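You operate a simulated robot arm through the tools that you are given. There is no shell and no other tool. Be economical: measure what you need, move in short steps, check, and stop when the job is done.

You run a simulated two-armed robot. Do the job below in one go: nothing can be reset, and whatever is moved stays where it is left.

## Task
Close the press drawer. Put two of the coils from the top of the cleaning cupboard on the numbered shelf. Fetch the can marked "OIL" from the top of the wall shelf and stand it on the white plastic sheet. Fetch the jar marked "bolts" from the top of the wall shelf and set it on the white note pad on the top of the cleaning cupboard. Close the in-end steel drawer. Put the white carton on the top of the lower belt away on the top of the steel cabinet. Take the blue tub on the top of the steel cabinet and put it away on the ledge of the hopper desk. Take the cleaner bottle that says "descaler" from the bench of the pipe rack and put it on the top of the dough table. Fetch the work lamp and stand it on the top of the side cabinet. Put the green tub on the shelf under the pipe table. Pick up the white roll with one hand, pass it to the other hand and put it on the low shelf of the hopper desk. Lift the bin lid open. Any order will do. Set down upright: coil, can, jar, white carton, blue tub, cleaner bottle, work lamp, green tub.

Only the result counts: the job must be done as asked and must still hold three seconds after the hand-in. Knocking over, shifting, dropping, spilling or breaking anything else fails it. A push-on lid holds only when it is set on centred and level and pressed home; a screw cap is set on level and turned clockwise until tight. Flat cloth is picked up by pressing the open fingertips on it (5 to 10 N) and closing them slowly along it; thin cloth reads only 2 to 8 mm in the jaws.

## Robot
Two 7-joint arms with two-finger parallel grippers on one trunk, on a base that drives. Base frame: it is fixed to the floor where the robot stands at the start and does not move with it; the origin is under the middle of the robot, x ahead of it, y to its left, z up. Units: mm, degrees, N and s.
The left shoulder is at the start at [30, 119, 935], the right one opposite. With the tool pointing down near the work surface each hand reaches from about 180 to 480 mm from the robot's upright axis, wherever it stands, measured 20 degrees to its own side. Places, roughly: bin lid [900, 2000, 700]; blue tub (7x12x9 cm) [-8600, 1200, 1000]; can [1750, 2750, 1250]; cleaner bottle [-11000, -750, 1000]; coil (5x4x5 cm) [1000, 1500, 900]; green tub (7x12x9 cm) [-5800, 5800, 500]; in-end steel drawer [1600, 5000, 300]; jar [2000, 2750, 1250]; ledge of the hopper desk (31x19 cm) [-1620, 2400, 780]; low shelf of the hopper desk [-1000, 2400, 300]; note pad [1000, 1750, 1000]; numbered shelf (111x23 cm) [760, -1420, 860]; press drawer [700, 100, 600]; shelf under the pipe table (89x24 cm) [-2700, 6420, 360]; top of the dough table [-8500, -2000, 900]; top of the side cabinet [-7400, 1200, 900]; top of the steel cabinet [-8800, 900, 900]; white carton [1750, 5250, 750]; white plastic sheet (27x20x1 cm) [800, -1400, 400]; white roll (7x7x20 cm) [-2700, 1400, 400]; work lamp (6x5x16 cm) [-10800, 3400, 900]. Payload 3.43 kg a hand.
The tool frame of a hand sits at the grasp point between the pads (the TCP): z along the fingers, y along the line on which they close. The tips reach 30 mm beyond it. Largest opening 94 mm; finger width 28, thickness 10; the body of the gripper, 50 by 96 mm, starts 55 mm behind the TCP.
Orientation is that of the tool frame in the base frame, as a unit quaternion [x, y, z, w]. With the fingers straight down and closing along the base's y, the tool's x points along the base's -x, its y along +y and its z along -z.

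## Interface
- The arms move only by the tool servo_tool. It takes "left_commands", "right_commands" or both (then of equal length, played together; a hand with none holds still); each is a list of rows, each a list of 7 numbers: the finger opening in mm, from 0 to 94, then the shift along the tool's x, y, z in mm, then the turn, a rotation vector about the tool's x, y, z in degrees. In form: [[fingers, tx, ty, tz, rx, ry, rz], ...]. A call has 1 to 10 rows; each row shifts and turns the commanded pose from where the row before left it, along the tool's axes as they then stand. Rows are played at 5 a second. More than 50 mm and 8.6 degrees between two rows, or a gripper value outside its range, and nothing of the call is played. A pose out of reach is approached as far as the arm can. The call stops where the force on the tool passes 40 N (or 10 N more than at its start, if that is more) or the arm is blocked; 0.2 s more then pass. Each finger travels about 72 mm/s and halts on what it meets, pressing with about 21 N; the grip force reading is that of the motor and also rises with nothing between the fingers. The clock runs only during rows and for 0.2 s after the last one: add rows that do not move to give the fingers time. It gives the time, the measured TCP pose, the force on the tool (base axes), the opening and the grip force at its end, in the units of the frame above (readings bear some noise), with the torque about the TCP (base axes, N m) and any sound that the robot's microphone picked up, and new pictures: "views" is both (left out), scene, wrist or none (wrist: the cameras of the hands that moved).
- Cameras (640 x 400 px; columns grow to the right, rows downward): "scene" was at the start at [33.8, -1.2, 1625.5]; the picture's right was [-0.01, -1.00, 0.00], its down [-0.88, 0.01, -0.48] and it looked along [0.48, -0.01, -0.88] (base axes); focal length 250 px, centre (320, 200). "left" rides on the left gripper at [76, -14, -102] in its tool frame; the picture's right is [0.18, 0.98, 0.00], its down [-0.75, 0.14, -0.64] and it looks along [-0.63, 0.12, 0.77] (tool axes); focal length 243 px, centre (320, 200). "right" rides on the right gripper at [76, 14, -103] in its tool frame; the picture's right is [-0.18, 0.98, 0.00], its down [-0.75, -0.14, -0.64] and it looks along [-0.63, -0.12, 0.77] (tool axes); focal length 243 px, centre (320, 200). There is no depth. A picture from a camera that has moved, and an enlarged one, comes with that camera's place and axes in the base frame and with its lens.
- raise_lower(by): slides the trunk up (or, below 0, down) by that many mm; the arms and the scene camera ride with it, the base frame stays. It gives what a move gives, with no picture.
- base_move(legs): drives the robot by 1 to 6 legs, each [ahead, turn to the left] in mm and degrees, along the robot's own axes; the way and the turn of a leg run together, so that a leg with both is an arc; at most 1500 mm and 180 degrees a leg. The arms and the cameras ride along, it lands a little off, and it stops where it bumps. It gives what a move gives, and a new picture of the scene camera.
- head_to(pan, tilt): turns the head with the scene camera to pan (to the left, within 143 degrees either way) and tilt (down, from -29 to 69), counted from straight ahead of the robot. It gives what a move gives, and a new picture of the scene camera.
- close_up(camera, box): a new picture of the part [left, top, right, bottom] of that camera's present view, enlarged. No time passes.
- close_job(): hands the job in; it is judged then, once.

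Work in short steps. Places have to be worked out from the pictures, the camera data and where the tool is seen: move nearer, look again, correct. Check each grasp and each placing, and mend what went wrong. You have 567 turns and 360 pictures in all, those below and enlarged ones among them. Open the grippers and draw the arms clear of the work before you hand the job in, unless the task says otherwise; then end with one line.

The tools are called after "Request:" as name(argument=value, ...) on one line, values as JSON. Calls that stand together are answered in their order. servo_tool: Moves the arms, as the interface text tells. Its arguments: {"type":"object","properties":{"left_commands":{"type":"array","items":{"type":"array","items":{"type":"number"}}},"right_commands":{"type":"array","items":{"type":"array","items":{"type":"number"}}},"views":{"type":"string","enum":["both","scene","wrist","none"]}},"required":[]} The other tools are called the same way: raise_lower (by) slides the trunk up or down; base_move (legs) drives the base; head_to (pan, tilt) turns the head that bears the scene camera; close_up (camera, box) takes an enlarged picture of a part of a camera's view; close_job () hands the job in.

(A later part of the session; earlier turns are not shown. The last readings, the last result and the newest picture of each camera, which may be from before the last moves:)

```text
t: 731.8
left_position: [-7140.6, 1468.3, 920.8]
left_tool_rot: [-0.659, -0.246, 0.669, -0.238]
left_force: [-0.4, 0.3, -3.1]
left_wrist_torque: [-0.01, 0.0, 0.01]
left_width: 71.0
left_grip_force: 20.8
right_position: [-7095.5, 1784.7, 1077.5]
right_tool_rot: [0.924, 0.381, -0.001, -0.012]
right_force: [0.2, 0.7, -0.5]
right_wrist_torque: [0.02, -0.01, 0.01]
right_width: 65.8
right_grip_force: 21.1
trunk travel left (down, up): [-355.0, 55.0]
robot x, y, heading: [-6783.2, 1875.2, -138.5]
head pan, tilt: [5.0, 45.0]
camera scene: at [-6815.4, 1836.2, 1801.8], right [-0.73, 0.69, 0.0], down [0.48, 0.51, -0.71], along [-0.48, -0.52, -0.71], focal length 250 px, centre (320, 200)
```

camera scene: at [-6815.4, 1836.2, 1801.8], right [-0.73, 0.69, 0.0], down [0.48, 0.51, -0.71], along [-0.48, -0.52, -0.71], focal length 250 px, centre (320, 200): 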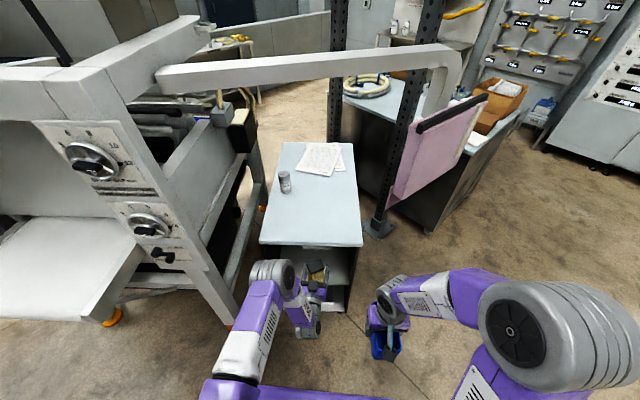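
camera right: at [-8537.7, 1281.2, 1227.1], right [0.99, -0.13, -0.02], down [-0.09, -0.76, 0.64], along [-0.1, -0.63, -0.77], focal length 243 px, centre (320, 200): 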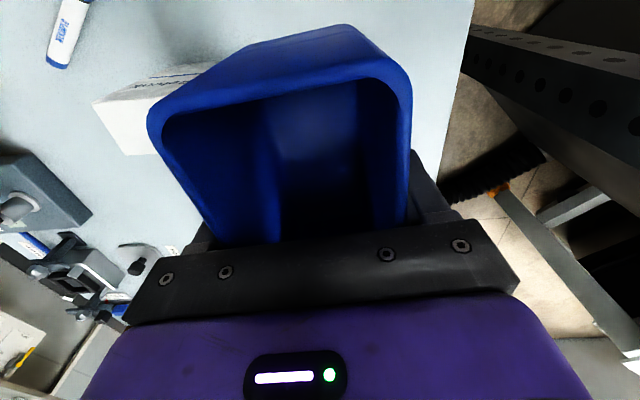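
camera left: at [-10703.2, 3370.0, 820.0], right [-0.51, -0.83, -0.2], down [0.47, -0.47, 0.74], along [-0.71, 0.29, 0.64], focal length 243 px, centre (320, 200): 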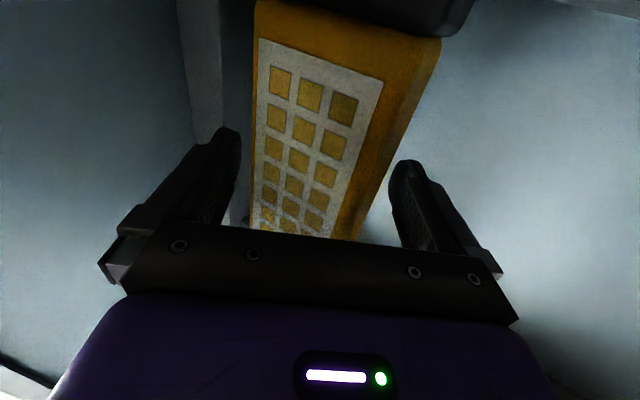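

I view the cabinet end-on. Target (−7292,1263). I raise the lamp above the top, shift left 50 mm and drive 245 mm.

Request:
raise_lower(by=54)

Request:
servo_tool(left_commands=[[0, -30, 12, 0, 0, 0, 0], [0, -30, 13, 0, 0, 0, 0], [0, -30, 13, 0, 0, 0, 0], [0, 0, 12, 0, 0, 0, 0], [0, 0, 0, 0, 0, 0, 0]], views="none")

Request:
base_move(legs=[[245, 0]])

Request:
close_up(camera="left", box=[0, 0, 640, 400])

```text
t: 732.8
left_position: [-7140.6, 1467.8, 973.7]
left_tool_rot: [-0.659, -0.246, 0.67, -0.238]
left_force: [-0.1, -0.2, -3.0]
left_wrist_torque: [-0.03, 0.0, 0.03]
left_width: 70.9
left_grip_force: 20.7
right_position: [-7095.3, 1784.4, 1131.3]
right_tool_rot: [0.925, 0.381, -0.002, -0.012]
right_force: [-0.4, 0.0, -1.5]
right_wrist_torque: [-0.03, 0.0, -0.01]
right_width: 66.0
right_grip_force: 20.4
trunk travel left (down, up): [-409.0, 1.0]
robot x, y, heading: [-6777.8, 1880.9, -138.4]
head pan, tilt: [5.0, 45.0]
```

```text
t: 734.0
left_position: [-7105.3, 1428.5, 1064.4]
left_tool_rot: [-0.66, -0.246, 0.669, -0.238]
left_force: [0.3, 1.5, -3.3]
left_wrist_torque: [-0.01, 0.06, 0.01]
left_width: 70.6
left_grip_force: 20.9
right_position: [-7095.0, 1784.7, 1130.7]
right_tool_rot: [0.924, 0.381, -0.002, -0.012]
right_force: [-0.5, 0.0, -1.0]
right_wrist_torque: [0.03, 0.0, 0.0]
right_width: 66.0
right_grip_force: 20.6
trunk travel left (down, up): [-409.0, 1.0]
robot x, y, heading: [-6781.4, 1870.5, -138.6]
head pan, tilt: [5.0, 45.0]
```

```text
t: 735.7
left_position: [-7285.3, 1268.9, 1064.3]
left_tool_rot: [-0.659, -0.245, 0.67, -0.237]
left_force: [0.3, 0.3, -3.5]
left_wrist_torque: [-0.01, 0.02, -0.01]
left_width: 70.8
left_grip_force: 20.9
right_position: [-7276.2, 1625.0, 1131.5]
right_tool_rot: [0.925, 0.38, -0.002, -0.012]
right_force: [-0.5, -0.4, -1.3]
right_wrist_torque: [0.0, -0.02, 0.0]
right_width: 65.8
right_grip_force: 21.2
trunk travel left (down, up): [-409.0, 1.0]
robot x, y, heading: [-6960.1, 1714.4, -138.5]
head pan, tilt: [5.0, 45.0]
camera scene: at [-6995.2, 1676.3, 1855.8], right [-0.73, 0.69, 0.0], down [0.49, 0.51, -0.71], along [-0.49, -0.51, -0.71], focal length 250 px, centre (320, 200)
```

scene: 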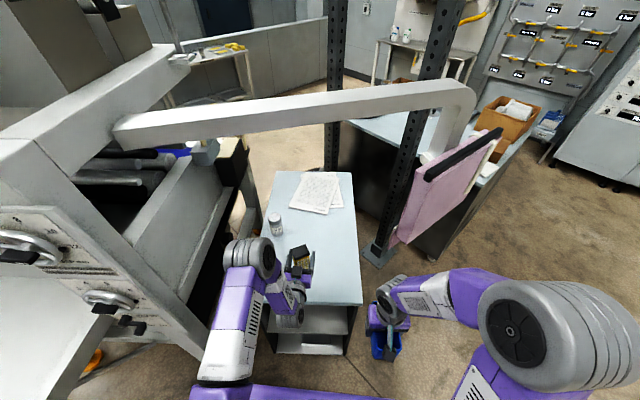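

```text
1.00 times, centred on (320, 200) of left (not enlarged: the box is as wide or as high as the picture)
camera zoom: at [-7218.9, 1347.3, 987.6], right [0.63, -0.75, -0.2], down [0.6, 0.3, 0.74], along [-0.5, -0.59, 0.64], focal length 243 px, centre (320, 200)
```

zoom: 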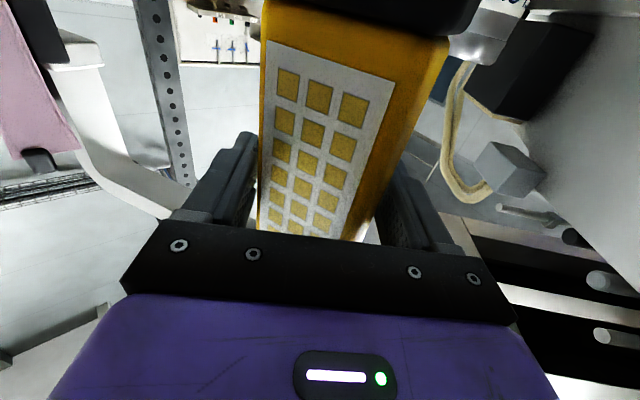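

The lamp hangs over the cabinet top. I lower it to contact.

Request:
servo_tool(left_commands=[[0, 18, 0, 0, 0, 0, 0], [0, 14, 0, 0, 0, 0, 0], [0, 8, 0, 0, 0, 0, 0], [0, 5, 0, 0, 0, 0, 0], [0, 5, 0, 0, 0, 0, 0], [0, 5, 0, 0, 0, 0, 0], [0, 5, 0, 0, 0, 0, 0], [0, 5, 0, 0, 0, 0, 0], [0, 5, 0, 0, 0, 0, 0]], views="none")

```text
t: 737.7
left_position: [-7286.4, 1270.1, 996.8]
left_tool_rot: [-0.656, -0.244, 0.674, -0.238]
left_force: [-0.9, 1.2, 15.3]
left_wrist_torque: [0.09, -0.54, 0.17]
left_width: 70.9
left_grip_force: 21.0
right_position: [-7274.8, 1627.8, 1132.0]
right_tool_rot: [0.925, 0.38, -0.003, -0.012]
right_force: [0.2, 0.5, -1.4]
right_wrist_torque: [0.0, 0.02, 0.0]
right_width: 65.8
right_grip_force: 21.3
trunk travel left (down, up): [-409.0, 1.0]
robot x, y, heading: [-6962.1, 1716.7, -138.7]
head pan, tilt: [5.0, 45.0]
```

Contact. I open the left hand and back out.

Request:
servo_tool(left_commands=[[0, -2, 0, 0, 0, 0, 0], [76, 0, 0, 0, 0, 0, 0], [84, 0, 0, 0, 0, 0, 0], [94, 0, 0, 0, 0, 0, 0], [94, 0, 0, 0, 0, 0, 0]], views="wrist")

Request:
base_move(legs=[[-350, 0]])

```text
t: 738.9
left_position: [-7286.1, 1270.5, 995.9]
left_tool_rot: [-0.66, -0.244, 0.67, -0.236]
left_force: [-0.1, 0.1, -0.1]
left_wrist_torque: [0.0, -0.01, 0.01]
left_width: 93.7
left_grip_force: 0.1
right_position: [-7275.5, 1626.3, 1131.7]
right_tool_rot: [0.925, 0.381, -0.002, -0.012]
right_force: [0.2, -0.6, -0.9]
right_wrist_torque: [0.0, -0.02, -0.01]
right_width: 66.2
right_grip_force: 20.9
trunk travel left (down, up): [-409.0, 1.0]
robot x, y, heading: [-6963.4, 1715.7, -138.4]
head pan, tilt: [5.0, 45.0]
camera left: at [-7219.3, 1347.6, 919.4], right [0.63, -0.75, -0.2], down [0.6, 0.3, 0.74], along [-0.5, -0.59, 0.64], focal length 243 px, centre (320, 200)
```

left: 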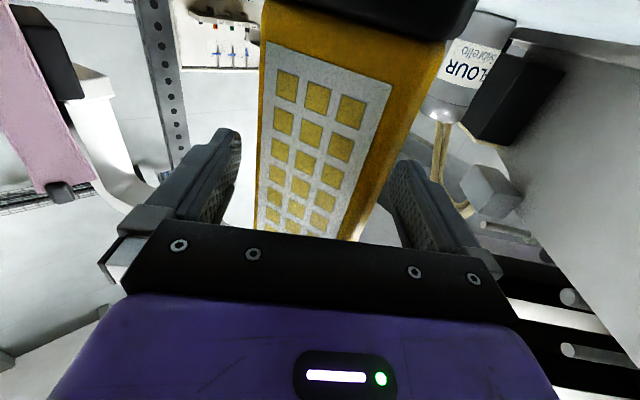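

```text
t: 741.2
left_position: [-7018.2, 1506.0, 996.4]
left_tool_rot: [-0.658, -0.247, 0.67, -0.239]
left_force: [-0.1, -0.1, 0.0]
left_wrist_torque: [0.01, -0.01, -0.01]
left_width: 94.0
left_grip_force: 0.1
right_position: [-7010.0, 1860.9, 1131.3]
right_tool_rot: [0.924, 0.383, -0.002, -0.012]
right_force: [-0.6, -0.2, -1.0]
right_wrist_torque: [-0.03, 0.03, -0.01]
right_width: 65.7
right_grip_force: 21.2
trunk travel left (down, up): [-409.0, 1.0]
robot x, y, heading: [-6697.6, 1954.5, -138.2]
head pan, tilt: [5.0, 45.0]
camera scene: at [-6729.6, 1913.0, 1855.8], right [-0.73, 0.68, 0.0], down [0.48, 0.52, -0.71], along [-0.48, -0.52, -0.71], focal length 250 px, centre (320, 200)
```

scene: 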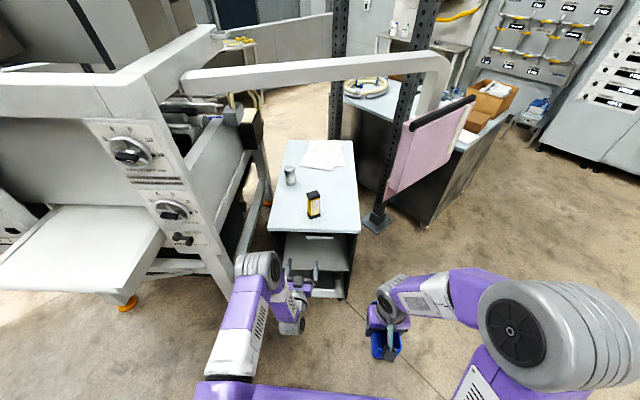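

The lamp stands upright on the side cabinet. Next, the descaler bottle at the pipe-rack bench near (−10800,−600). I go round the north and west of the steel cabinet.

Request:
base_move(legs=[[0, -47], [1500, 0], [1500, 0], [0, 95], [1400, 0], [1200, 0]])

Request:
head_to(pan=-40, tilt=25)

```text
t: 774.2
left_position: [-9670.2, -930.7, 996.3]
left_tool_rot: [-0.51, -0.485, 0.523, -0.481]
left_force: [-0.3, 0.0, 0.3]
left_wrist_torque: [0.01, 0.01, -0.05]
left_width: 94.2
left_grip_force: 0.1
right_position: [-9920.8, -677.1, 1132.1]
right_tool_rot: [0.7, 0.714, -0.007, -0.009]
right_force: [-0.7, 0.4, -0.6]
right_wrist_torque: [0.05, 0.01, -0.02]
right_width: 66.0
right_grip_force: 20.2
trunk travel left (down, up): [-409.0, 1.0]
robot x, y, heading: [-9771.6, -388.6, -92.3]
head pan, tilt: [5.0, 45.0]
camera scene: at [-9764.1, -438.6, 1855.8], right [-1.0, -0.05, 0.0], down [-0.04, 0.71, -0.71], along [0.04, -0.71, -0.71], focal length 250 px, centre (320, 200)
```

scene: 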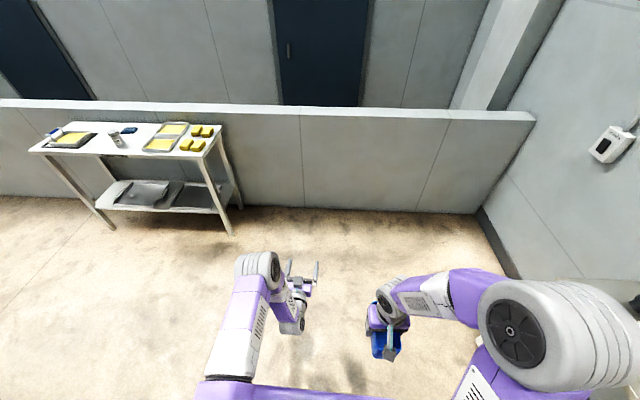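

```text
t: 775.4
left_position: [-9670.0, -930.2, 995.8]
left_tool_rot: [-0.51, -0.485, 0.523, -0.482]
left_force: [-0.3, -0.4, 0.0]
left_wrist_torque: [0.0, 0.01, -0.03]
left_width: 93.8
left_grip_force: 0.0
right_position: [-9920.5, -677.7, 1131.4]
right_tool_rot: [0.7, 0.714, -0.007, -0.01]
right_force: [0.1, -0.3, -0.3]
right_wrist_torque: [-0.04, 0.01, 0.0]
right_width: 65.8
right_grip_force: 20.6
trunk travel left (down, up): [-409.0, 1.0]
robot x, y, heading: [-9763.1, -387.2, -91.8]
head pan, tilt: [-40.0, 25.0]
camera scene: at [-9829.9, -425.9, 1886.3], right [-0.74, 0.67, 0.0], down [0.28, 0.31, -0.91], along [-0.61, -0.67, -0.42], focal length 250 px, centre (320, 200)
```

scene: 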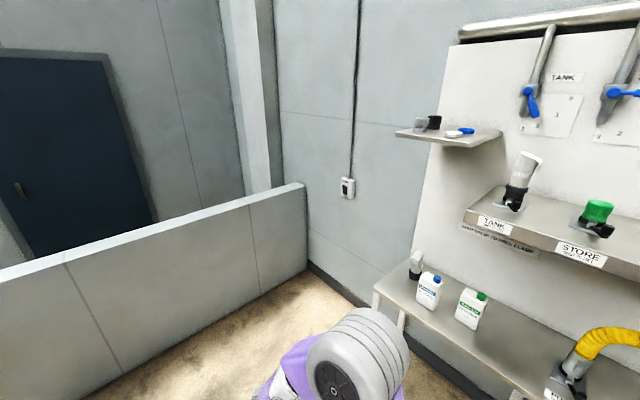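

Request:
close_up(camera="scene", box=[390, 230, 510, 350])

```text
3.33 times, centred on (450, 290) of scene
camera zoom: at [-9829.9, -425.9, 1886.3], right [-0.74, 0.67, 0.0], down [0.28, 0.31, -0.91], along [-0.61, -0.67, -0.42], focal length 834 px, centre (-113, -100)
```

zoom: 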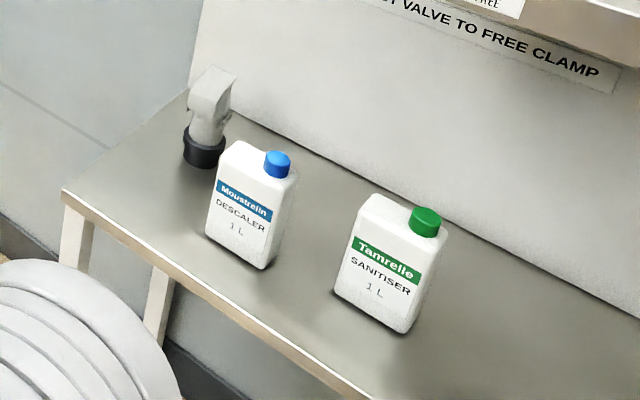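

The DESCALER bottle (blue cap) stands at about (−10822,−744), wide side facing east, thin along x. I'll grip it from above across its thin side, so I turn the left hand down and yaw it by 90°.

Request:
servo_tool(left_commands=[[94, 0, 10, -10, 0, 8.5, 0], [94, 0, 10, -10, 0, 8.5, 0], [94, 0, 10, -10, 0, 8.5, 0], [94, 0, 0, -10, 0, 8.5, 0], [94, 0, 0, 0, 0, 8.5, 0], [94, 0, 0, 0, 0, 8.5, 0], [94, 0, 0, 0, 0, 8.5, 0], [94, 0, 0, 0, 0, 8.5, 0], [94, 0, 0, 0, 0, 8.5, 0], [94, 0, 0, 0, 0, 8.5, 0]], views="none")

Request:
servo_tool(left_commands=[[94, 0, 0, -40, 0, 5, 0], [94, 0, 0, -40, 0, 0, 8.5], [94, 0, 0, -40, 0, 0, 8.5], [94, 0, 0, -40, 0, 0, 8.5], [94, 0, 0, -20, 0, 0, 8.5], [94, 0, 0, 0, 0, 0, 8.5], [94, 0, 0, 0, 0, 0, 8.5], [94, 0, 0, 0, 0, 0, 8.5], [94, 0, 0, 0, 0, 0, 8.5], [94, 0, 0, 0, 0, 0, 8.5]], views="none")

Request:
servo_tool(left_commands=[[94, 0, 0, 0, 0, 0, 8.5], [94, 0, 0, 0, 0, 0, 4.5], [94, 0, 0, 0, 0, 0, 0]], views="none")

```text
t: 777.5
left_position: [-9637.0, -894.5, 1002.8]
left_tool_rot: [0.729, 0.683, -0.041, 0.028]
left_force: [0.2, -0.1, 0.2]
left_wrist_torque: [0.01, -0.01, 0.01]
left_width: 94.2
left_grip_force: 0.1
right_position: [-9919.6, -678.8, 1131.0]
right_tool_rot: [0.7, 0.714, -0.007, -0.009]
right_force: [-0.2, -0.2, -0.3]
right_wrist_torque: [-0.01, -0.03, -0.01]
right_width: 65.9
right_grip_force: 21.2
trunk travel left (down, up): [-409.0, 1.0]
robot x, y, heading: [-9768.3, -388.3, -91.8]
head pan, tilt: [-40.0, 25.0]
```

```text
t: 779.8
left_position: [-9634.2, -889.7, 1183.1]
left_tool_rot: [0.997, 0.083, -0.009, 0.004]
left_force: [-0.5, 0.4, -0.8]
left_wrist_torque: [0.02, 0.03, -0.02]
left_width: 93.9
left_grip_force: 0.1
right_position: [-9919.6, -677.3, 1131.9]
right_tool_rot: [0.7, 0.714, -0.007, -0.01]
right_force: [-0.2, -0.7, -0.2]
right_wrist_torque: [-0.01, 0.01, -0.01]
right_width: 66.0
right_grip_force: 21.3
trunk travel left (down, up): [-409.0, 1.0]
robot x, y, heading: [-9767.0, -388.6, -91.9]
head pan, tilt: [-40.0, 25.0]
```

```text
t: 780.5
left_position: [-9635.1, -889.0, 1183.6]
left_tool_rot: [1.0, -0.029, -0.008, 0.005]
left_force: [0.3, 0.1, 0.2]
left_wrist_torque: [0.02, 0.0, -0.03]
left_width: 94.0
left_grip_force: 0.1
right_position: [-9920.0, -676.6, 1132.2]
right_tool_rot: [0.7, 0.714, -0.006, -0.01]
right_force: [-0.7, -0.3, -1.2]
right_wrist_torque: [-0.04, 0.0, 0.02]
right_width: 65.9
right_grip_force: 21.1
trunk travel left (down, up): [-409.0, 1.0]
robot x, y, heading: [-9771.5, -385.3, -91.8]
head pan, tilt: [-40.0, 25.0]
```

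Left hand ready. I drive over to face the bench.

Request:
base_move(legs=[[0, -56], [450, 0], [0, -32]])

Request:
head_to(pan=5, tilt=45)

```text
t: 787.3
left_position: [-10645.3, -775.6, 1183.6]
left_tool_rot: [-0.698, 0.716, 0.009, 0.002]
left_force: [0.5, 0.2, -0.2]
left_wrist_torque: [-0.01, 0.0, -0.02]
left_width: 94.3
left_grip_force: 0.0
right_position: [-10443.2, -485.0, 1132.0]
right_tool_rot: [1.0, 0.025, 0.002, -0.012]
right_force: [0.1, -0.3, -1.7]
right_wrist_torque: [-0.03, -0.03, 0.01]
right_width: 65.9
right_grip_force: 20.9
trunk travel left (down, up): [-409.0, 1.0]
robot x, y, heading: [-10149.1, -625.4, 179.6]
head pan, tilt: [-40.0, 25.0]
camera scene: at [-10189.3, -568.6, 1886.3], right [0.65, 0.76, 0.0], down [0.32, -0.27, -0.91], along [-0.69, 0.59, -0.42], focal length 250 px, centre (320, 200)
```

scene: 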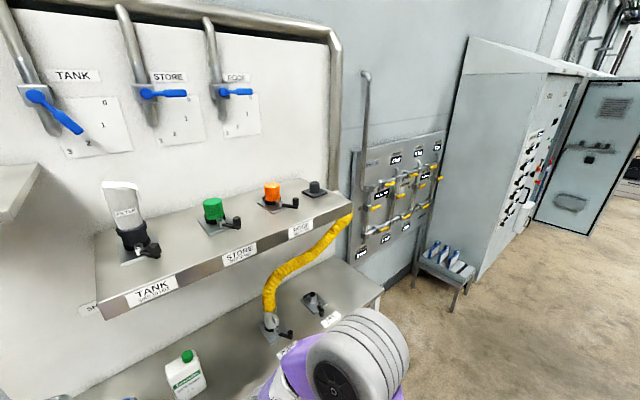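

```text
t: 788.5
left_position: [-10645.6, -776.0, 1184.7]
left_tool_rot: [-0.697, 0.717, 0.009, 0.002]
left_force: [0.2, -0.3, -0.4]
left_wrist_torque: [0.0, 0.0, 0.04]
left_width: 93.9
left_grip_force: 0.1
right_position: [-10442.8, -484.4, 1130.7]
right_tool_rot: [1.0, 0.024, 0.002, -0.012]
right_force: [-0.4, -0.1, -0.6]
right_wrist_torque: [0.0, -0.01, 0.04]
right_width: 65.8
right_grip_force: 20.9
trunk travel left (down, up): [-409.0, 1.0]
robot x, y, heading: [-10148.4, -624.6, 179.8]
head pan, tilt: [5.0, 45.0]
camera scene: at [-10200.0, -634.8, 1855.8], right [-0.08, 1.0, 0.0], down [0.7, 0.06, -0.71], along [-0.7, -0.06, -0.71], focal length 250 px, centre (320, 200)
```

scene: 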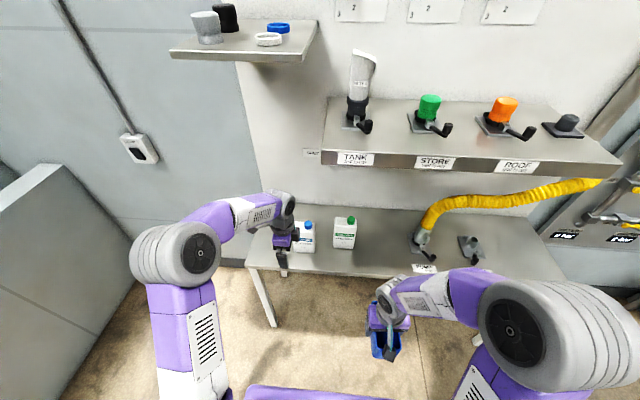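

Bottle centre ≈(−10828,−752), cap top z≈1085. I drive 120 mm closer and look through the left wrist camera.

Request:
base_move(legs=[[120, 0]])

Request:
servo_tool(left_commands=[[94, -22, 0, 0, 0, 0, 0], [94, 0, 0, 0, 0, 0, 0]], views="wrist")

```text
t: 789.7
left_position: [-10760.2, -774.3, 1184.0]
left_tool_rot: [-0.696, 0.718, 0.009, 0.002]
left_force: [-0.8, -0.4, 0.5]
left_wrist_torque: [0.0, -0.03, -0.04]
left_width: 93.9
left_grip_force: 0.1
right_position: [-10556.0, -482.9, 1132.4]
right_tool_rot: [1.0, 0.023, 0.003, -0.011]
right_force: [0.2, -0.4, -0.8]
right_wrist_torque: [0.03, 0.0, 0.01]
right_width: 66.0
right_grip_force: 21.2
trunk travel left (down, up): [-409.0, 1.0]
robot x, y, heading: [-10262.9, -629.6, 179.4]
head pan, tilt: [5.0, 45.0]
camera scene: at [-10313.8, -634.1, 1855.8], right [-0.08, 1.0, 0.0], down [0.7, 0.06, -0.71], along [-0.71, -0.06, -0.71], focal length 250 px, centre (320, 200)
```

scene: 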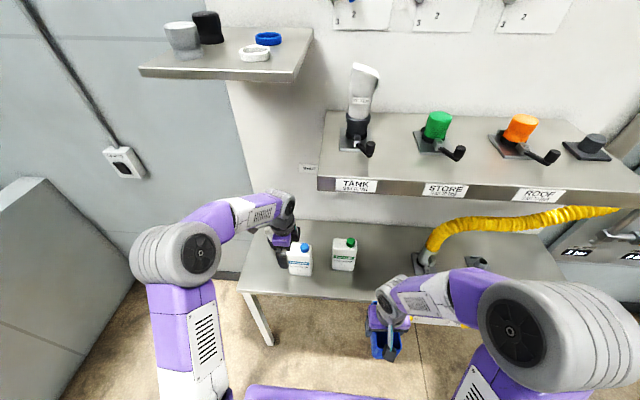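

```text
t: 790.3
left_position: [-10760.8, -754.4, 1183.8]
left_tool_rot: [-0.696, 0.718, 0.011, 0.002]
left_force: [0.1, 0.1, -0.3]
left_wrist_torque: [-0.03, 0.02, 0.0]
left_width: 94.0
left_grip_force: 0.0
right_position: [-10557.2, -483.1, 1131.2]
right_tool_rot: [1.0, 0.024, 0.003, -0.011]
right_force: [0.2, -0.3, -1.7]
right_wrist_torque: [-0.01, -0.03, -0.01]
right_width: 66.1
right_grip_force: 20.3
trunk travel left (down, up): [-409.0, 1.0]
robot x, y, heading: [-10262.7, -626.4, 179.7]
head pan, tilt: [5.0, 45.0]
camera left: at [-10749.1, -831.7, 1285.6], right [-0.99, -0.15, 0.01], down [-0.11, 0.75, 0.66], along [-0.11, 0.65, -0.75], focal length 243 px, centre (320, 200)
```

left: 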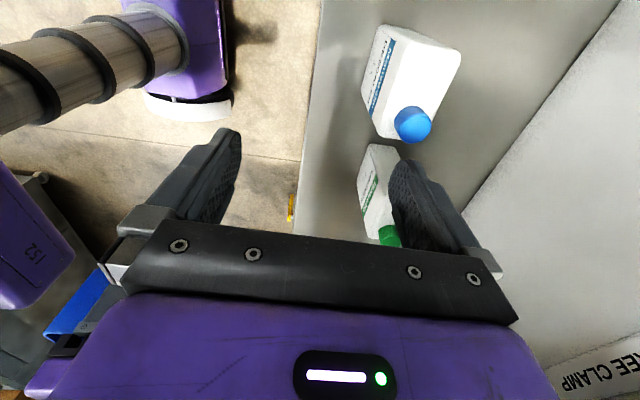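

I move closer and centre over the bottle, then look again from lower.

Request:
base_move(legs=[[62, 0]])

Request:
servo_tool(left_commands=[[94, 16, 22, 20, 0, 0, 0], [94, 0, 0, 15, 0, 0, 0], [94, 0, 0, 0, 0, 0, 0]], views="wrist")

```text
t: 791.2
left_position: [-10817.7, -753.9, 1183.5]
left_tool_rot: [-0.696, 0.717, 0.01, 0.002]
left_force: [-0.8, 0.0, -0.3]
left_wrist_torque: [-0.01, -0.01, 0.01]
left_width: 94.1
left_grip_force: 0.0
right_position: [-10615.8, -482.9, 1131.3]
right_tool_rot: [1.0, 0.024, 0.004, -0.012]
right_force: [-0.3, -0.1, -0.9]
right_wrist_torque: [0.02, 0.01, 0.02]
right_width: 66.1
right_grip_force: 21.0
trunk travel left (down, up): [-409.0, 1.0]
robot x, y, heading: [-10325.6, -628.3, 179.5]
head pan, tilt: [5.0, 45.0]
camera scene: at [-10373.8, -633.7, 1855.8], right [-0.08, 1.0, 0.0], down [0.7, 0.06, -0.71], along [-0.71, -0.06, -0.71], focal length 250 px, centre (320, 200)
```

scene: 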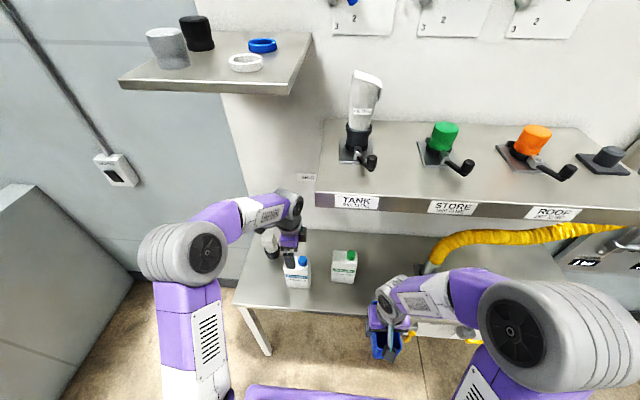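

```text
t: 792.0
left_position: [-10840.3, -768.4, 1150.7]
left_tool_rot: [-0.697, 0.717, 0.008, 0.001]
left_force: [0.7, -0.4, 0.1]
left_wrist_torque: [0.03, 0.01, 0.0]
left_width: 94.0
left_grip_force: 0.1
right_position: [-10615.4, -482.2, 1132.3]
right_tool_rot: [1.0, 0.024, 0.002, -0.011]
right_force: [1.2, -0.2, -1.0]
right_wrist_torque: [-0.02, -0.02, 0.05]
right_width: 66.0
right_grip_force: 20.5
trunk travel left (down, up): [-409.0, 1.0]
robot x, y, heading: [-10321.9, -627.8, 179.7]
head pan, tilt: [5.0, 45.0]
camera left: at [-10829.1, -846.3, 1252.2], right [-0.99, -0.15, 0.01], down [-0.11, 0.75, 0.66], along [-0.11, 0.65, -0.75], focal length 243 px, centre (320, 200)
```

left: 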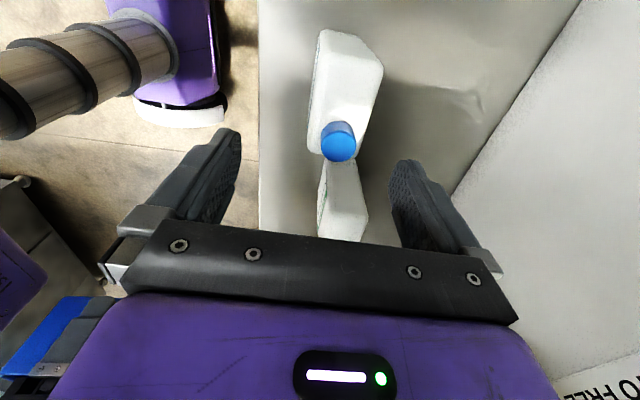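

The bottle's axis lies along y, centre ≈(−10861,−779). I correct by 21/11 mm and descend.

Request:
servo_tool(left_commands=[[94, 11, 21, 0, 0, 0, 0], [94, 0, 0, 35, 0, 0, 0], [94, 0, 0, 35, 0, 0, 0], [94, 0, 0, 20, 0, 0, 0], [94, 0, 0, 10, 0, 0, 0], [94, 0, 0, 0, 0, 0, 0]], views="wrist")

```text
t: 793.5
left_position: [-10863.7, -777.9, 1051.4]
left_tool_rot: [-0.697, 0.717, 0.01, 0.002]
left_force: [0.3, 0.2, -0.1]
left_wrist_torque: [0.0, 0.01, 0.01]
left_width: 93.9
left_grip_force: 0.1
right_position: [-10616.7, -483.4, 1131.0]
right_tool_rot: [1.0, 0.024, 0.003, -0.012]
right_force: [0.1, -0.8, -1.5]
right_wrist_torque: [-0.01, 0.01, -0.05]
right_width: 65.8
right_grip_force: 21.4
trunk travel left (down, up): [-409.0, 1.0]
robot x, y, heading: [-10321.9, -625.5, 179.6]
head pan, tilt: [5.0, 45.0]
camera left: at [-10851.3, -856.2, 1153.1], right [-0.99, -0.16, 0.01], down [-0.11, 0.75, 0.66], along [-0.11, 0.65, -0.76], focal length 243 px, centre (320, 200)
```

left: 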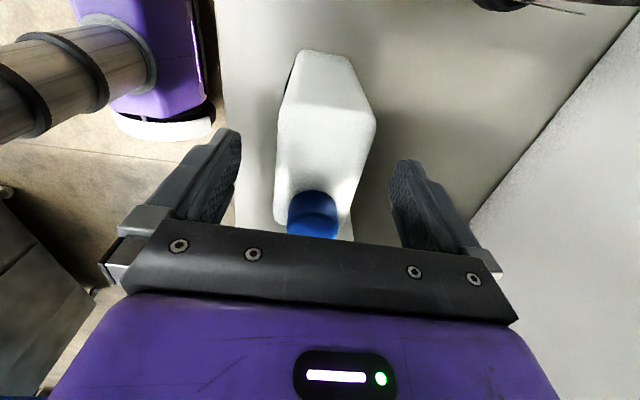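

Nicely enclosed. I lower 12 mm more and close.

Request:
servo_tool(left_commands=[[94, 0, 0, 8, 0, 0, 0], [94, 0, 0, 4, 0, 0, 0], [80, 0, 0, 0, 0, 0, 0], [65, 0, 0, 0, 0, 0, 0], [40, 0, 0, 0, 0, 0, 0], [0, 0, 0, 0, 0, 0, 0], [0, 0, 0, 0, 0, 0, 0]], views="none")

Request:
servo_tool(left_commands=[[0, 0, 0, -4, 0, 0, 0], [0, 0, 0, -10, 0, 0, 0], [0, 0, 0, -15, 0, 0, 0], [0, 0, 0, -20, 0, 0, 0], [0, 0, 0, 0, 0, 0, 0]], views="wrist")

```text
t: 795.0
left_position: [-10864.8, -776.4, 1038.3]
left_tool_rot: [-0.697, 0.717, 0.009, 0.002]
left_force: [-1.3, -0.7, -0.1]
left_wrist_torque: [0.04, -0.02, 0.17]
left_width: 58.0
left_grip_force: 20.7
right_position: [-10615.8, -483.1, 1130.9]
right_tool_rot: [1.0, 0.024, 0.003, -0.011]
right_force: [1.0, -0.4, -1.0]
right_wrist_torque: [0.03, 0.02, 0.01]
right_width: 65.9
right_grip_force: 21.6
trunk travel left (down, up): [-409.0, 1.0]
robot x, y, heading: [-10322.0, -625.8, 179.7]
head pan, tilt: [5.0, 45.0]
```

```text
t: 796.2
left_position: [-10863.7, -778.0, 1085.1]
left_tool_rot: [-0.697, 0.717, 0.009, 0.003]
left_force: [0.2, -0.1, -10.1]
left_wrist_torque: [-0.15, 0.0, 0.01]
left_width: 57.8
left_grip_force: 21.2
right_position: [-10616.7, -483.0, 1131.3]
right_tool_rot: [1.0, 0.023, 0.003, -0.011]
right_force: [-0.2, -0.4, -0.6]
right_wrist_torque: [0.0, 0.01, 0.0]
right_width: 65.9
right_grip_force: 20.8
trunk travel left (down, up): [-409.0, 1.0]
robot x, y, heading: [-10318.9, -627.3, 179.8]
head pan, tilt: [5.0, 45.0]
camera left: at [-10851.9, -855.6, 1187.2], right [-0.99, -0.15, 0.01], down [-0.11, 0.75, 0.66], along [-0.11, 0.65, -0.76], focal length 243 px, centre (320, 200)
```

left: 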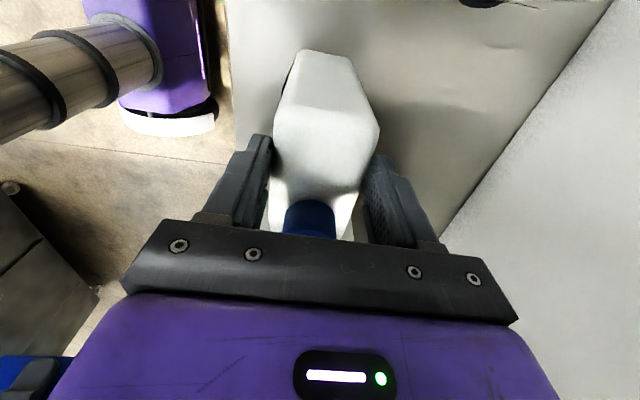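

The bottle is held (≈1 kg). I raise it a bit more, back away gently and drive to the dough table.

Request:
servo_tool(left_commands=[[0, 0, 0, -20, 0, 0, 0], [0, 0, -15, -20, 0, 0, 0], [0, 0, -20, -10, 0, 0, 0], [0, 0, -20, 0, 0, 0, 0], [0, 0, 0, 0, 0, 0, 0]], views="none")

Request:
base_move(legs=[[-400, 0], [0, 158], [1450, 0], [0, -68]])

Request:
head_to(pan=0, tilt=45)

```text
t: 797.5
left_position: [-10807.6, -780.3, 1136.7]
left_tool_rot: [-0.696, 0.718, 0.01, 0.003]
left_force: [0.1, -0.4, -9.8]
left_wrist_torque: [-0.18, -0.02, 0.01]
left_width: 57.9
left_grip_force: 20.7
right_position: [-10616.7, -483.4, 1131.3]
right_tool_rot: [1.0, 0.023, 0.003, -0.012]
right_force: [-1.7, 0.2, -0.1]
right_wrist_torque: [0.01, -0.02, -0.04]
right_width: 65.7
right_grip_force: 21.2
trunk travel left (down, up): [-409.0, 1.0]
robot x, y, heading: [-10317.8, -625.4, 179.7]
head pan, tilt: [5.0, 45.0]
```

```text
t: 816.0
left_position: [-8520.5, -1807.4, 1136.4]
left_tool_rot: [0.999, -0.053, -0.008, 0.005]
left_force: [-0.3, -0.2, -9.3]
left_wrist_torque: [-0.02, -0.17, -0.02]
left_width: 57.8
left_grip_force: 21.0
right_position: [-8801.9, -1593.7, 1131.6]
right_tool_rot: [0.717, 0.697, -0.006, -0.011]
right_force: [-0.2, 0.3, -0.2]
right_wrist_torque: [-0.04, 0.01, 0.0]
right_width: 66.1
right_grip_force: 20.8
trunk travel left (down, up): [-409.0, 1.0]
robot x, y, heading: [-8636.5, -1312.5, -94.8]
head pan, tilt: [5.0, 45.0]
camera scene: at [-8633.9, -1363.9, 1855.7], right [-1.0, 0.0, 0.0], down [0.0, 0.71, -0.71], along [0.0, -0.71, -0.71], focal length 250 px, centre (320, 200)
```

scene: 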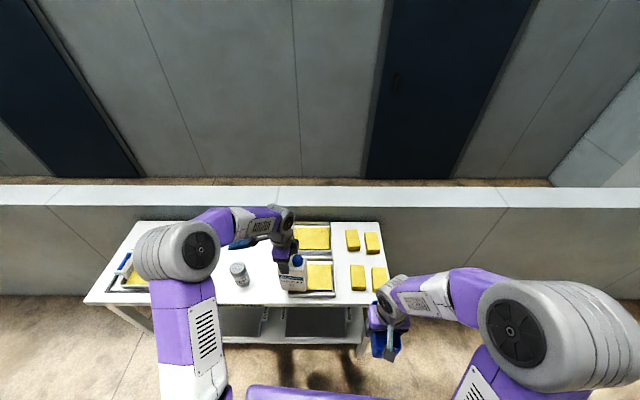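

```text
t: 816.7
left_position: [-8519.8, -1807.3, 1137.2]
left_tool_rot: [0.999, -0.054, -0.008, 0.005]
left_force: [-0.1, 0.2, -8.9]
left_wrist_torque: [-0.01, -0.17, 0.01]
left_width: 57.8
left_grip_force: 20.9
right_position: [-8800.4, -1594.5, 1132.7]
right_tool_rot: [0.718, 0.696, -0.005, -0.011]
right_force: [-0.7, 0.1, 0.0]
right_wrist_torque: [0.0, -0.04, 0.02]
right_width: 65.9
right_grip_force: 21.5
trunk travel left (down, up): [-409.0, 1.0]
robot x, y, heading: [-8636.1, -1311.3, -95.0]
head pan, tilt: [0.0, 45.0]
camera scene: at [-8640.9, -1363.6, 1855.7], right [-1.0, 0.08, 0.0], down [0.06, 0.71, -0.71], along [-0.06, -0.7, -0.71], focal length 250 px, centre (320, 200)
```

scene: 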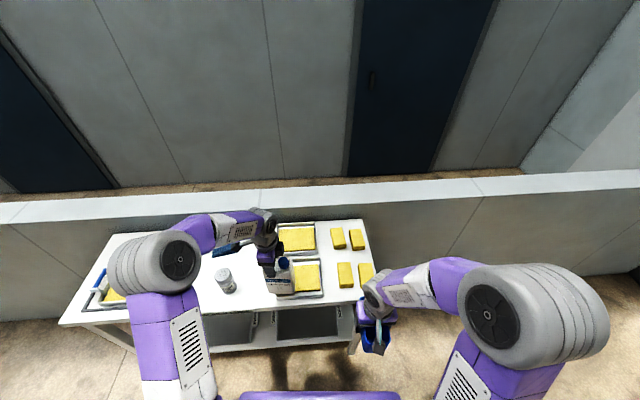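

Free spot between the jar and the tray at (−8454,−1870). I turn 7.5° left, go 57 mm ahead and check.

Request:
base_move(legs=[[0, 7.5], [55, 0]])

Request:
servo_tool(left_commands=[[0, 0, 0, 20, 0, 0, 0], [0, 0, 0, 20, 0, 0, 0], [0, 0, 0, 0, 0, 0, 0]], views="wrist")

```text
t: 818.2
left_position: [-8452.5, -1838.3, 1137.2]
left_tool_rot: [1.0, 0.013, -0.008, 0.006]
left_force: [0.5, -0.3, -9.2]
left_wrist_torque: [-0.01, -0.14, -0.03]
left_width: 57.8
left_grip_force: 21.4
right_position: [-8759.7, -1665.2, 1131.7]
right_tool_rot: [0.67, 0.742, -0.006, -0.01]
right_force: [-0.2, 0.2, -0.1]
right_wrist_torque: [0.01, 0.0, -0.01]
right_width: 66.1
right_grip_force: 21.2
trunk travel left (down, up): [-409.0, 1.0]
robot x, y, heading: [-8630.9, -1364.2, -87.2]
head pan, tilt: [0.0, 45.0]
camera scene: at [-8631.2, -1414.8, 1855.8], right [-1.0, -0.05, 0.0], down [-0.04, 0.71, -0.71], along [0.03, -0.71, -0.71], focal length 250 px, centre (320, 200)
```

scene: 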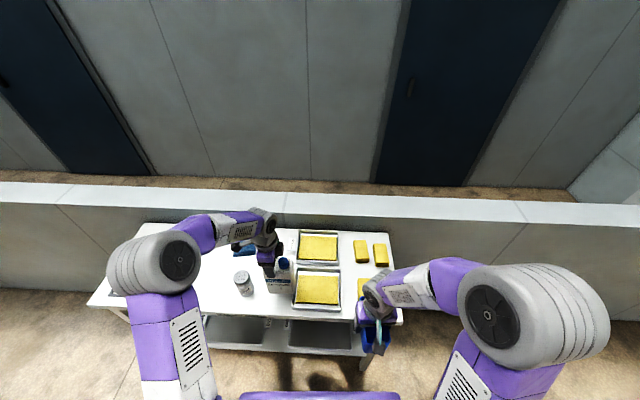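

```text
t: 819.0
left_position: [-8452.0, -1840.5, 1099.8]
left_tool_rot: [1.0, 0.014, -0.008, 0.006]
left_force: [4.9, 2.8, 18.1]
left_wrist_torque: [0.65, -0.14, -0.05]
left_width: 58.0
left_grip_force: 21.5
right_position: [-8760.5, -1663.3, 1130.7]
right_tool_rot: [0.669, 0.743, -0.007, -0.009]
right_force: [0.0, 0.2, -0.6]
right_wrist_torque: [0.03, 0.02, -0.01]
right_width: 65.6
right_grip_force: 20.8
trunk travel left (down, up): [-409.0, 1.0]
robot x, y, heading: [-8631.0, -1361.9, -86.8]
head pan, tilt: [0.0, 45.0]
camera left: at [-8376.5, -1822.6, 1201.6], right [0.21, -0.98, 0.01], down [-0.74, -0.15, 0.66], along [-0.64, -0.15, -0.76], focal length 243 px, centre (320, 200)
```

left: 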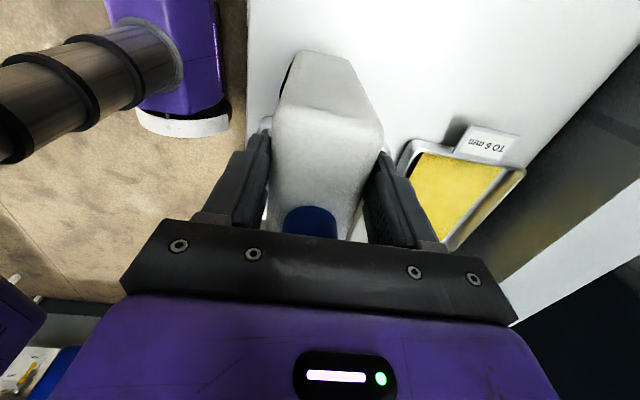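

Contact came early (z≈1100), so the table is higher (~950) and the tray edge closer than I judged. I lift and shift 13 mm away from the tray before lowering again.

Request:
servo_tool(left_commands=[[0, 0, 0, -25, 0, 0, 0], [0, 0, 0, -15, 0, 0, 0], [0, 13, 0, 0, 0, 0, 0], [0, 0, 0, 0, 0, 0, 0]], views="none")

Request:
close_up(camera="scene", box=[200, 210, 400, 330])

```text
t: 820.0
left_position: [-8439.4, -1838.9, 1135.9]
left_tool_rot: [1.0, 0.014, -0.008, 0.005]
left_force: [0.1, -0.2, -9.5]
left_wrist_torque: [-0.03, -0.14, 0.03]
left_width: 58.1
left_grip_force: 21.3
right_position: [-8760.6, -1665.6, 1132.2]
right_tool_rot: [0.669, 0.743, -0.006, -0.011]
right_force: [0.6, -0.6, -1.1]
right_wrist_torque: [-0.01, 0.02, -0.01]
right_width: 66.1
right_grip_force: 20.8
trunk travel left (down, up): [-409.0, 1.0]
robot x, y, heading: [-8629.6, -1361.2, -87.0]
head pan, tilt: [0.0, 45.0]
```

```text
3.20 times, centred on (300, 270) of scene
camera zoom: at [-8631.9, -1415.4, 1855.7], right [-1.0, -0.05, 0.0], down [-0.03, 0.71, -0.71], along [0.04, -0.71, -0.71], focal length 801 px, centre (384, -24)
```

zoom: 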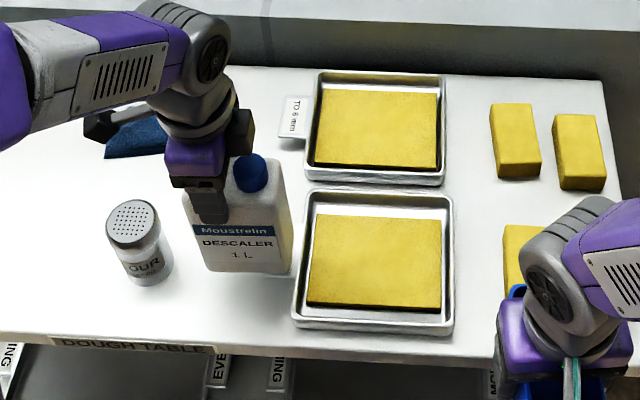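

Gap between tray and jar: x −8504…−8360. The hand is now well inside it; I shift 5 mm more and lower again.

Request:
servo_tool(left_commands=[[0, 5, 0, 20, 0, 0, 0], [0, 0, 0, 8, 0, 0, 0], [0, 0, 0, 4, 0, 0, 0], [0, 0, 0, 4, 0, 0, 0], [0, 0, 0, 4, 0, 0, 0], [0, 0, 0, 4, 0, 0, 0]], views="wrist")

```text
t: 821.4
left_position: [-8433.6, -1839.6, 1096.7]
left_tool_rot: [1.0, 0.014, -0.008, 0.01]
left_force: [10.2, 3.6, 37.3]
left_wrist_torque: [1.03, 0.73, -0.26]
left_width: 58.2
left_grip_force: 21.7
right_position: [-8759.3, -1662.9, 1133.2]
right_tool_rot: [0.669, 0.743, -0.007, -0.009]
right_force: [0.1, -0.2, 0.2]
right_wrist_torque: [0.0, 0.0, 0.03]
right_width: 65.9
right_grip_force: 21.0
trunk travel left (down, up): [-409.0, 1.0]
robot x, y, heading: [-8631.5, -1363.3, -87.3]
head pan, tilt: [0.0, 45.0]
camera left: at [-8356.7, -1820.5, 1199.9], right [0.21, -0.98, 0.02], down [-0.74, -0.15, 0.66], along [-0.64, -0.15, -0.75], focal length 243 px, centre (320, 200)
```

left: 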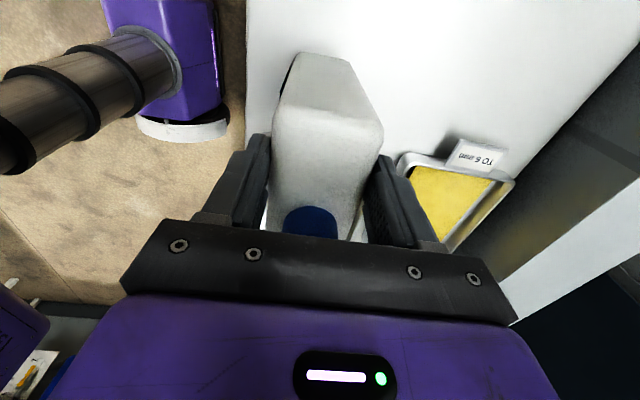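

Same height: it's the table top, with the bottle ~45 mm inside the front edge. I release and lift off.

Request:
servo_tool(left_commands=[[0, 0, 0, -3, 0, 0, 0], [64, 0, 0, 0, 0, 0, 0], [76, 0, 0, 0, 0, 0, 0], [86, 0, 0, 0, 0, 0, 0], [86, 0, 0, -20, 0, 0, 0], [86, 0, 0, -40, 0, 0, 0], [86, 0, 0, -40, 0, 0, 0]], views="wrist")

```text
t: 823.0
left_position: [-8436.3, -1835.3, 1195.2]
left_tool_rot: [1.0, 0.013, -0.008, 0.004]
left_force: [0.0, 1.1, 1.3]
left_wrist_torque: [0.02, 0.01, -0.01]
left_width: 86.0
left_grip_force: 0.1
right_position: [-8761.0, -1664.3, 1132.4]
right_tool_rot: [0.669, 0.743, -0.005, -0.01]
right_force: [-0.4, -0.1, -1.4]
right_wrist_torque: [0.0, 0.01, -0.01]
right_width: 66.2
right_grip_force: 20.5
trunk travel left (down, up): [-409.0, 1.0]
robot x, y, heading: [-8628.2, -1365.0, -87.0]
head pan, tilt: [0.0, 45.0]
camera left: at [-8360.0, -1818.6, 1297.7], right [0.21, -0.98, 0.01], down [-0.74, -0.15, 0.66], along [-0.64, -0.14, -0.76], focal length 243 px, centre (320, 200)
```

left: 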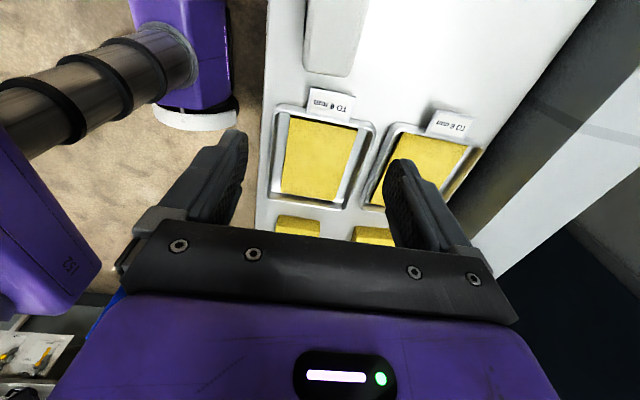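

Something looks off: the bottle isn't where expected. I look with the scene camera.

Request:
close_up(camera="scene", box=[180, 200, 380, 340])

```text
2.86 times, centred on (280, 270) of scene
camera zoom: at [-8632.0, -1414.3, 1855.8], right [-1.0, -0.05, 0.0], down [-0.03, 0.71, -0.71], along [0.04, -0.71, -0.71], focal length 715 px, centre (434, 0)
```

zoom: 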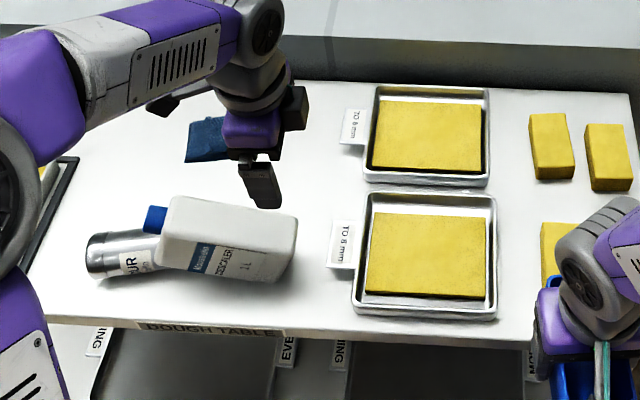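

The bottle had been set on the tray's tag, toppled and pushed over the flour shaker; both now lie on the table. I'll mend this: first grip the bottle near its cap end so that it swings upright when lifted. I move above it to look.

Request:
servo_tool(left_commands=[[94, 45, 8, 0, 0, 0, 0], [94, 45, 8, 0, 0, 0, 0], [94, 45, 8, 0, 0, 0, 0], [94, 0, 0, 20, 0, 0, 0], [94, 0, 0, 0, 0, 0, 0]], views="wrist")

Request:
close_up(camera="left", box=[220, 0, 460, 230])

```text
t: 824.2
left_position: [-8297.3, -1857.5, 1173.2]
left_tool_rot: [1.0, 0.013, -0.008, 0.006]
left_force: [2.1, 0.3, -1.0]
left_wrist_torque: [0.03, 0.0, 0.03]
left_width: 94.3
left_grip_force: 0.0
right_position: [-8759.7, -1666.1, 1132.2]
right_tool_rot: [0.67, 0.742, -0.006, -0.01]
right_force: [-0.2, 1.3, -1.2]
right_wrist_torque: [0.01, 0.01, 0.03]
right_width: 65.8
right_grip_force: 21.1
trunk travel left (down, up): [-409.0, 1.0]
robot x, y, heading: [-8631.2, -1357.9, -87.0]
head pan, tilt: [0.0, 45.0]
camera left: at [-8221.6, -1840.8, 1274.4], right [0.21, -0.98, 0.01], down [-0.74, -0.15, 0.66], along [-0.64, -0.14, -0.76], focal length 243 px, centre (320, 200)
```

left: 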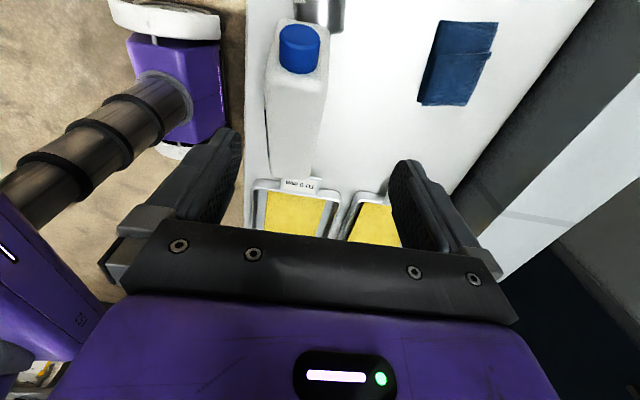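

```text
1.74 times, centred on (340, 115) of left
camera zoom: at [-8221.6, -1840.8, 1274.4], right [0.21, -0.98, 0.01], down [-0.74, -0.15, 0.66], along [-0.64, -0.14, -0.76], focal length 422 px, centre (285, 348)
```

zoom: 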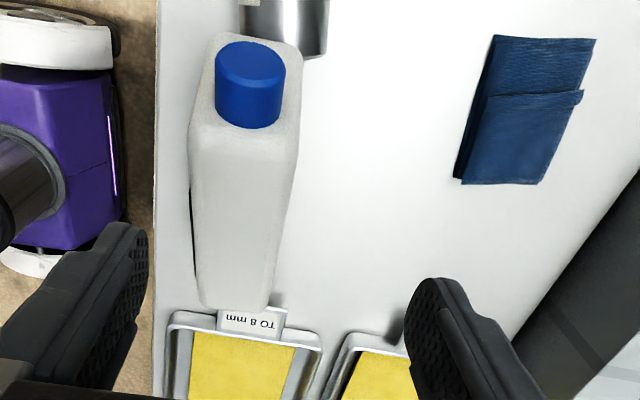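

The bottle lies along x (−8423…−8290, y≈−1838), cap end resting on the shaker. I grip it near the shoulder at x≈−8318.

Request:
servo_tool(left_commands=[[94, -21, -19, 30, 0, 0, 0], [94, 0, 0, 45, 0, 0, 0], [94, 0, 0, 45, 0, 0, 0], [94, 0, 0, 40, 0, 0, 0], [94, 0, 0, 0, 0, 0, 0]], views="wrist")

```text
t: 825.4
left_position: [-8322.0, -1840.7, 1011.6]
left_tool_rot: [1.0, 0.015, -0.008, 0.005]
left_force: [-0.3, -0.3, -0.5]
left_wrist_torque: [-0.02, 0.0, -0.02]
left_width: 94.0
left_grip_force: 0.0
right_position: [-8759.9, -1664.0, 1131.5]
right_tool_rot: [0.67, 0.742, -0.006, -0.01]
right_force: [0.6, 0.4, -0.7]
right_wrist_torque: [-0.01, -0.02, 0.01]
right_width: 66.0
right_grip_force: 21.6
trunk travel left (down, up): [-409.0, 1.0]
robot x, y, heading: [-8632.7, -1362.8, -87.4]
head pan, tilt: [0.0, 45.0]
camera left: at [-8245.8, -1823.7, 1114.0], right [0.21, -0.98, 0.01], down [-0.74, -0.15, 0.66], along [-0.64, -0.14, -0.76], focal length 243 px, centre (320, 200)
```

left: 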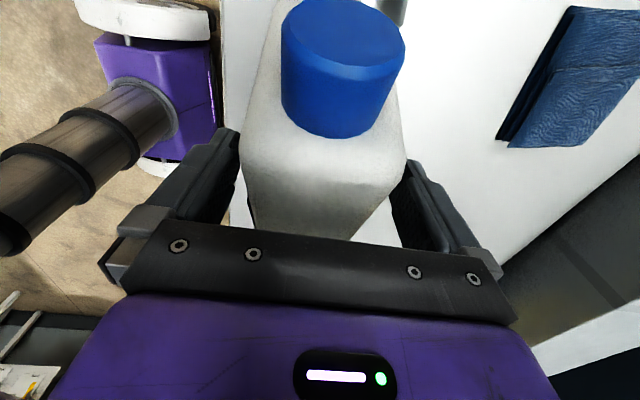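

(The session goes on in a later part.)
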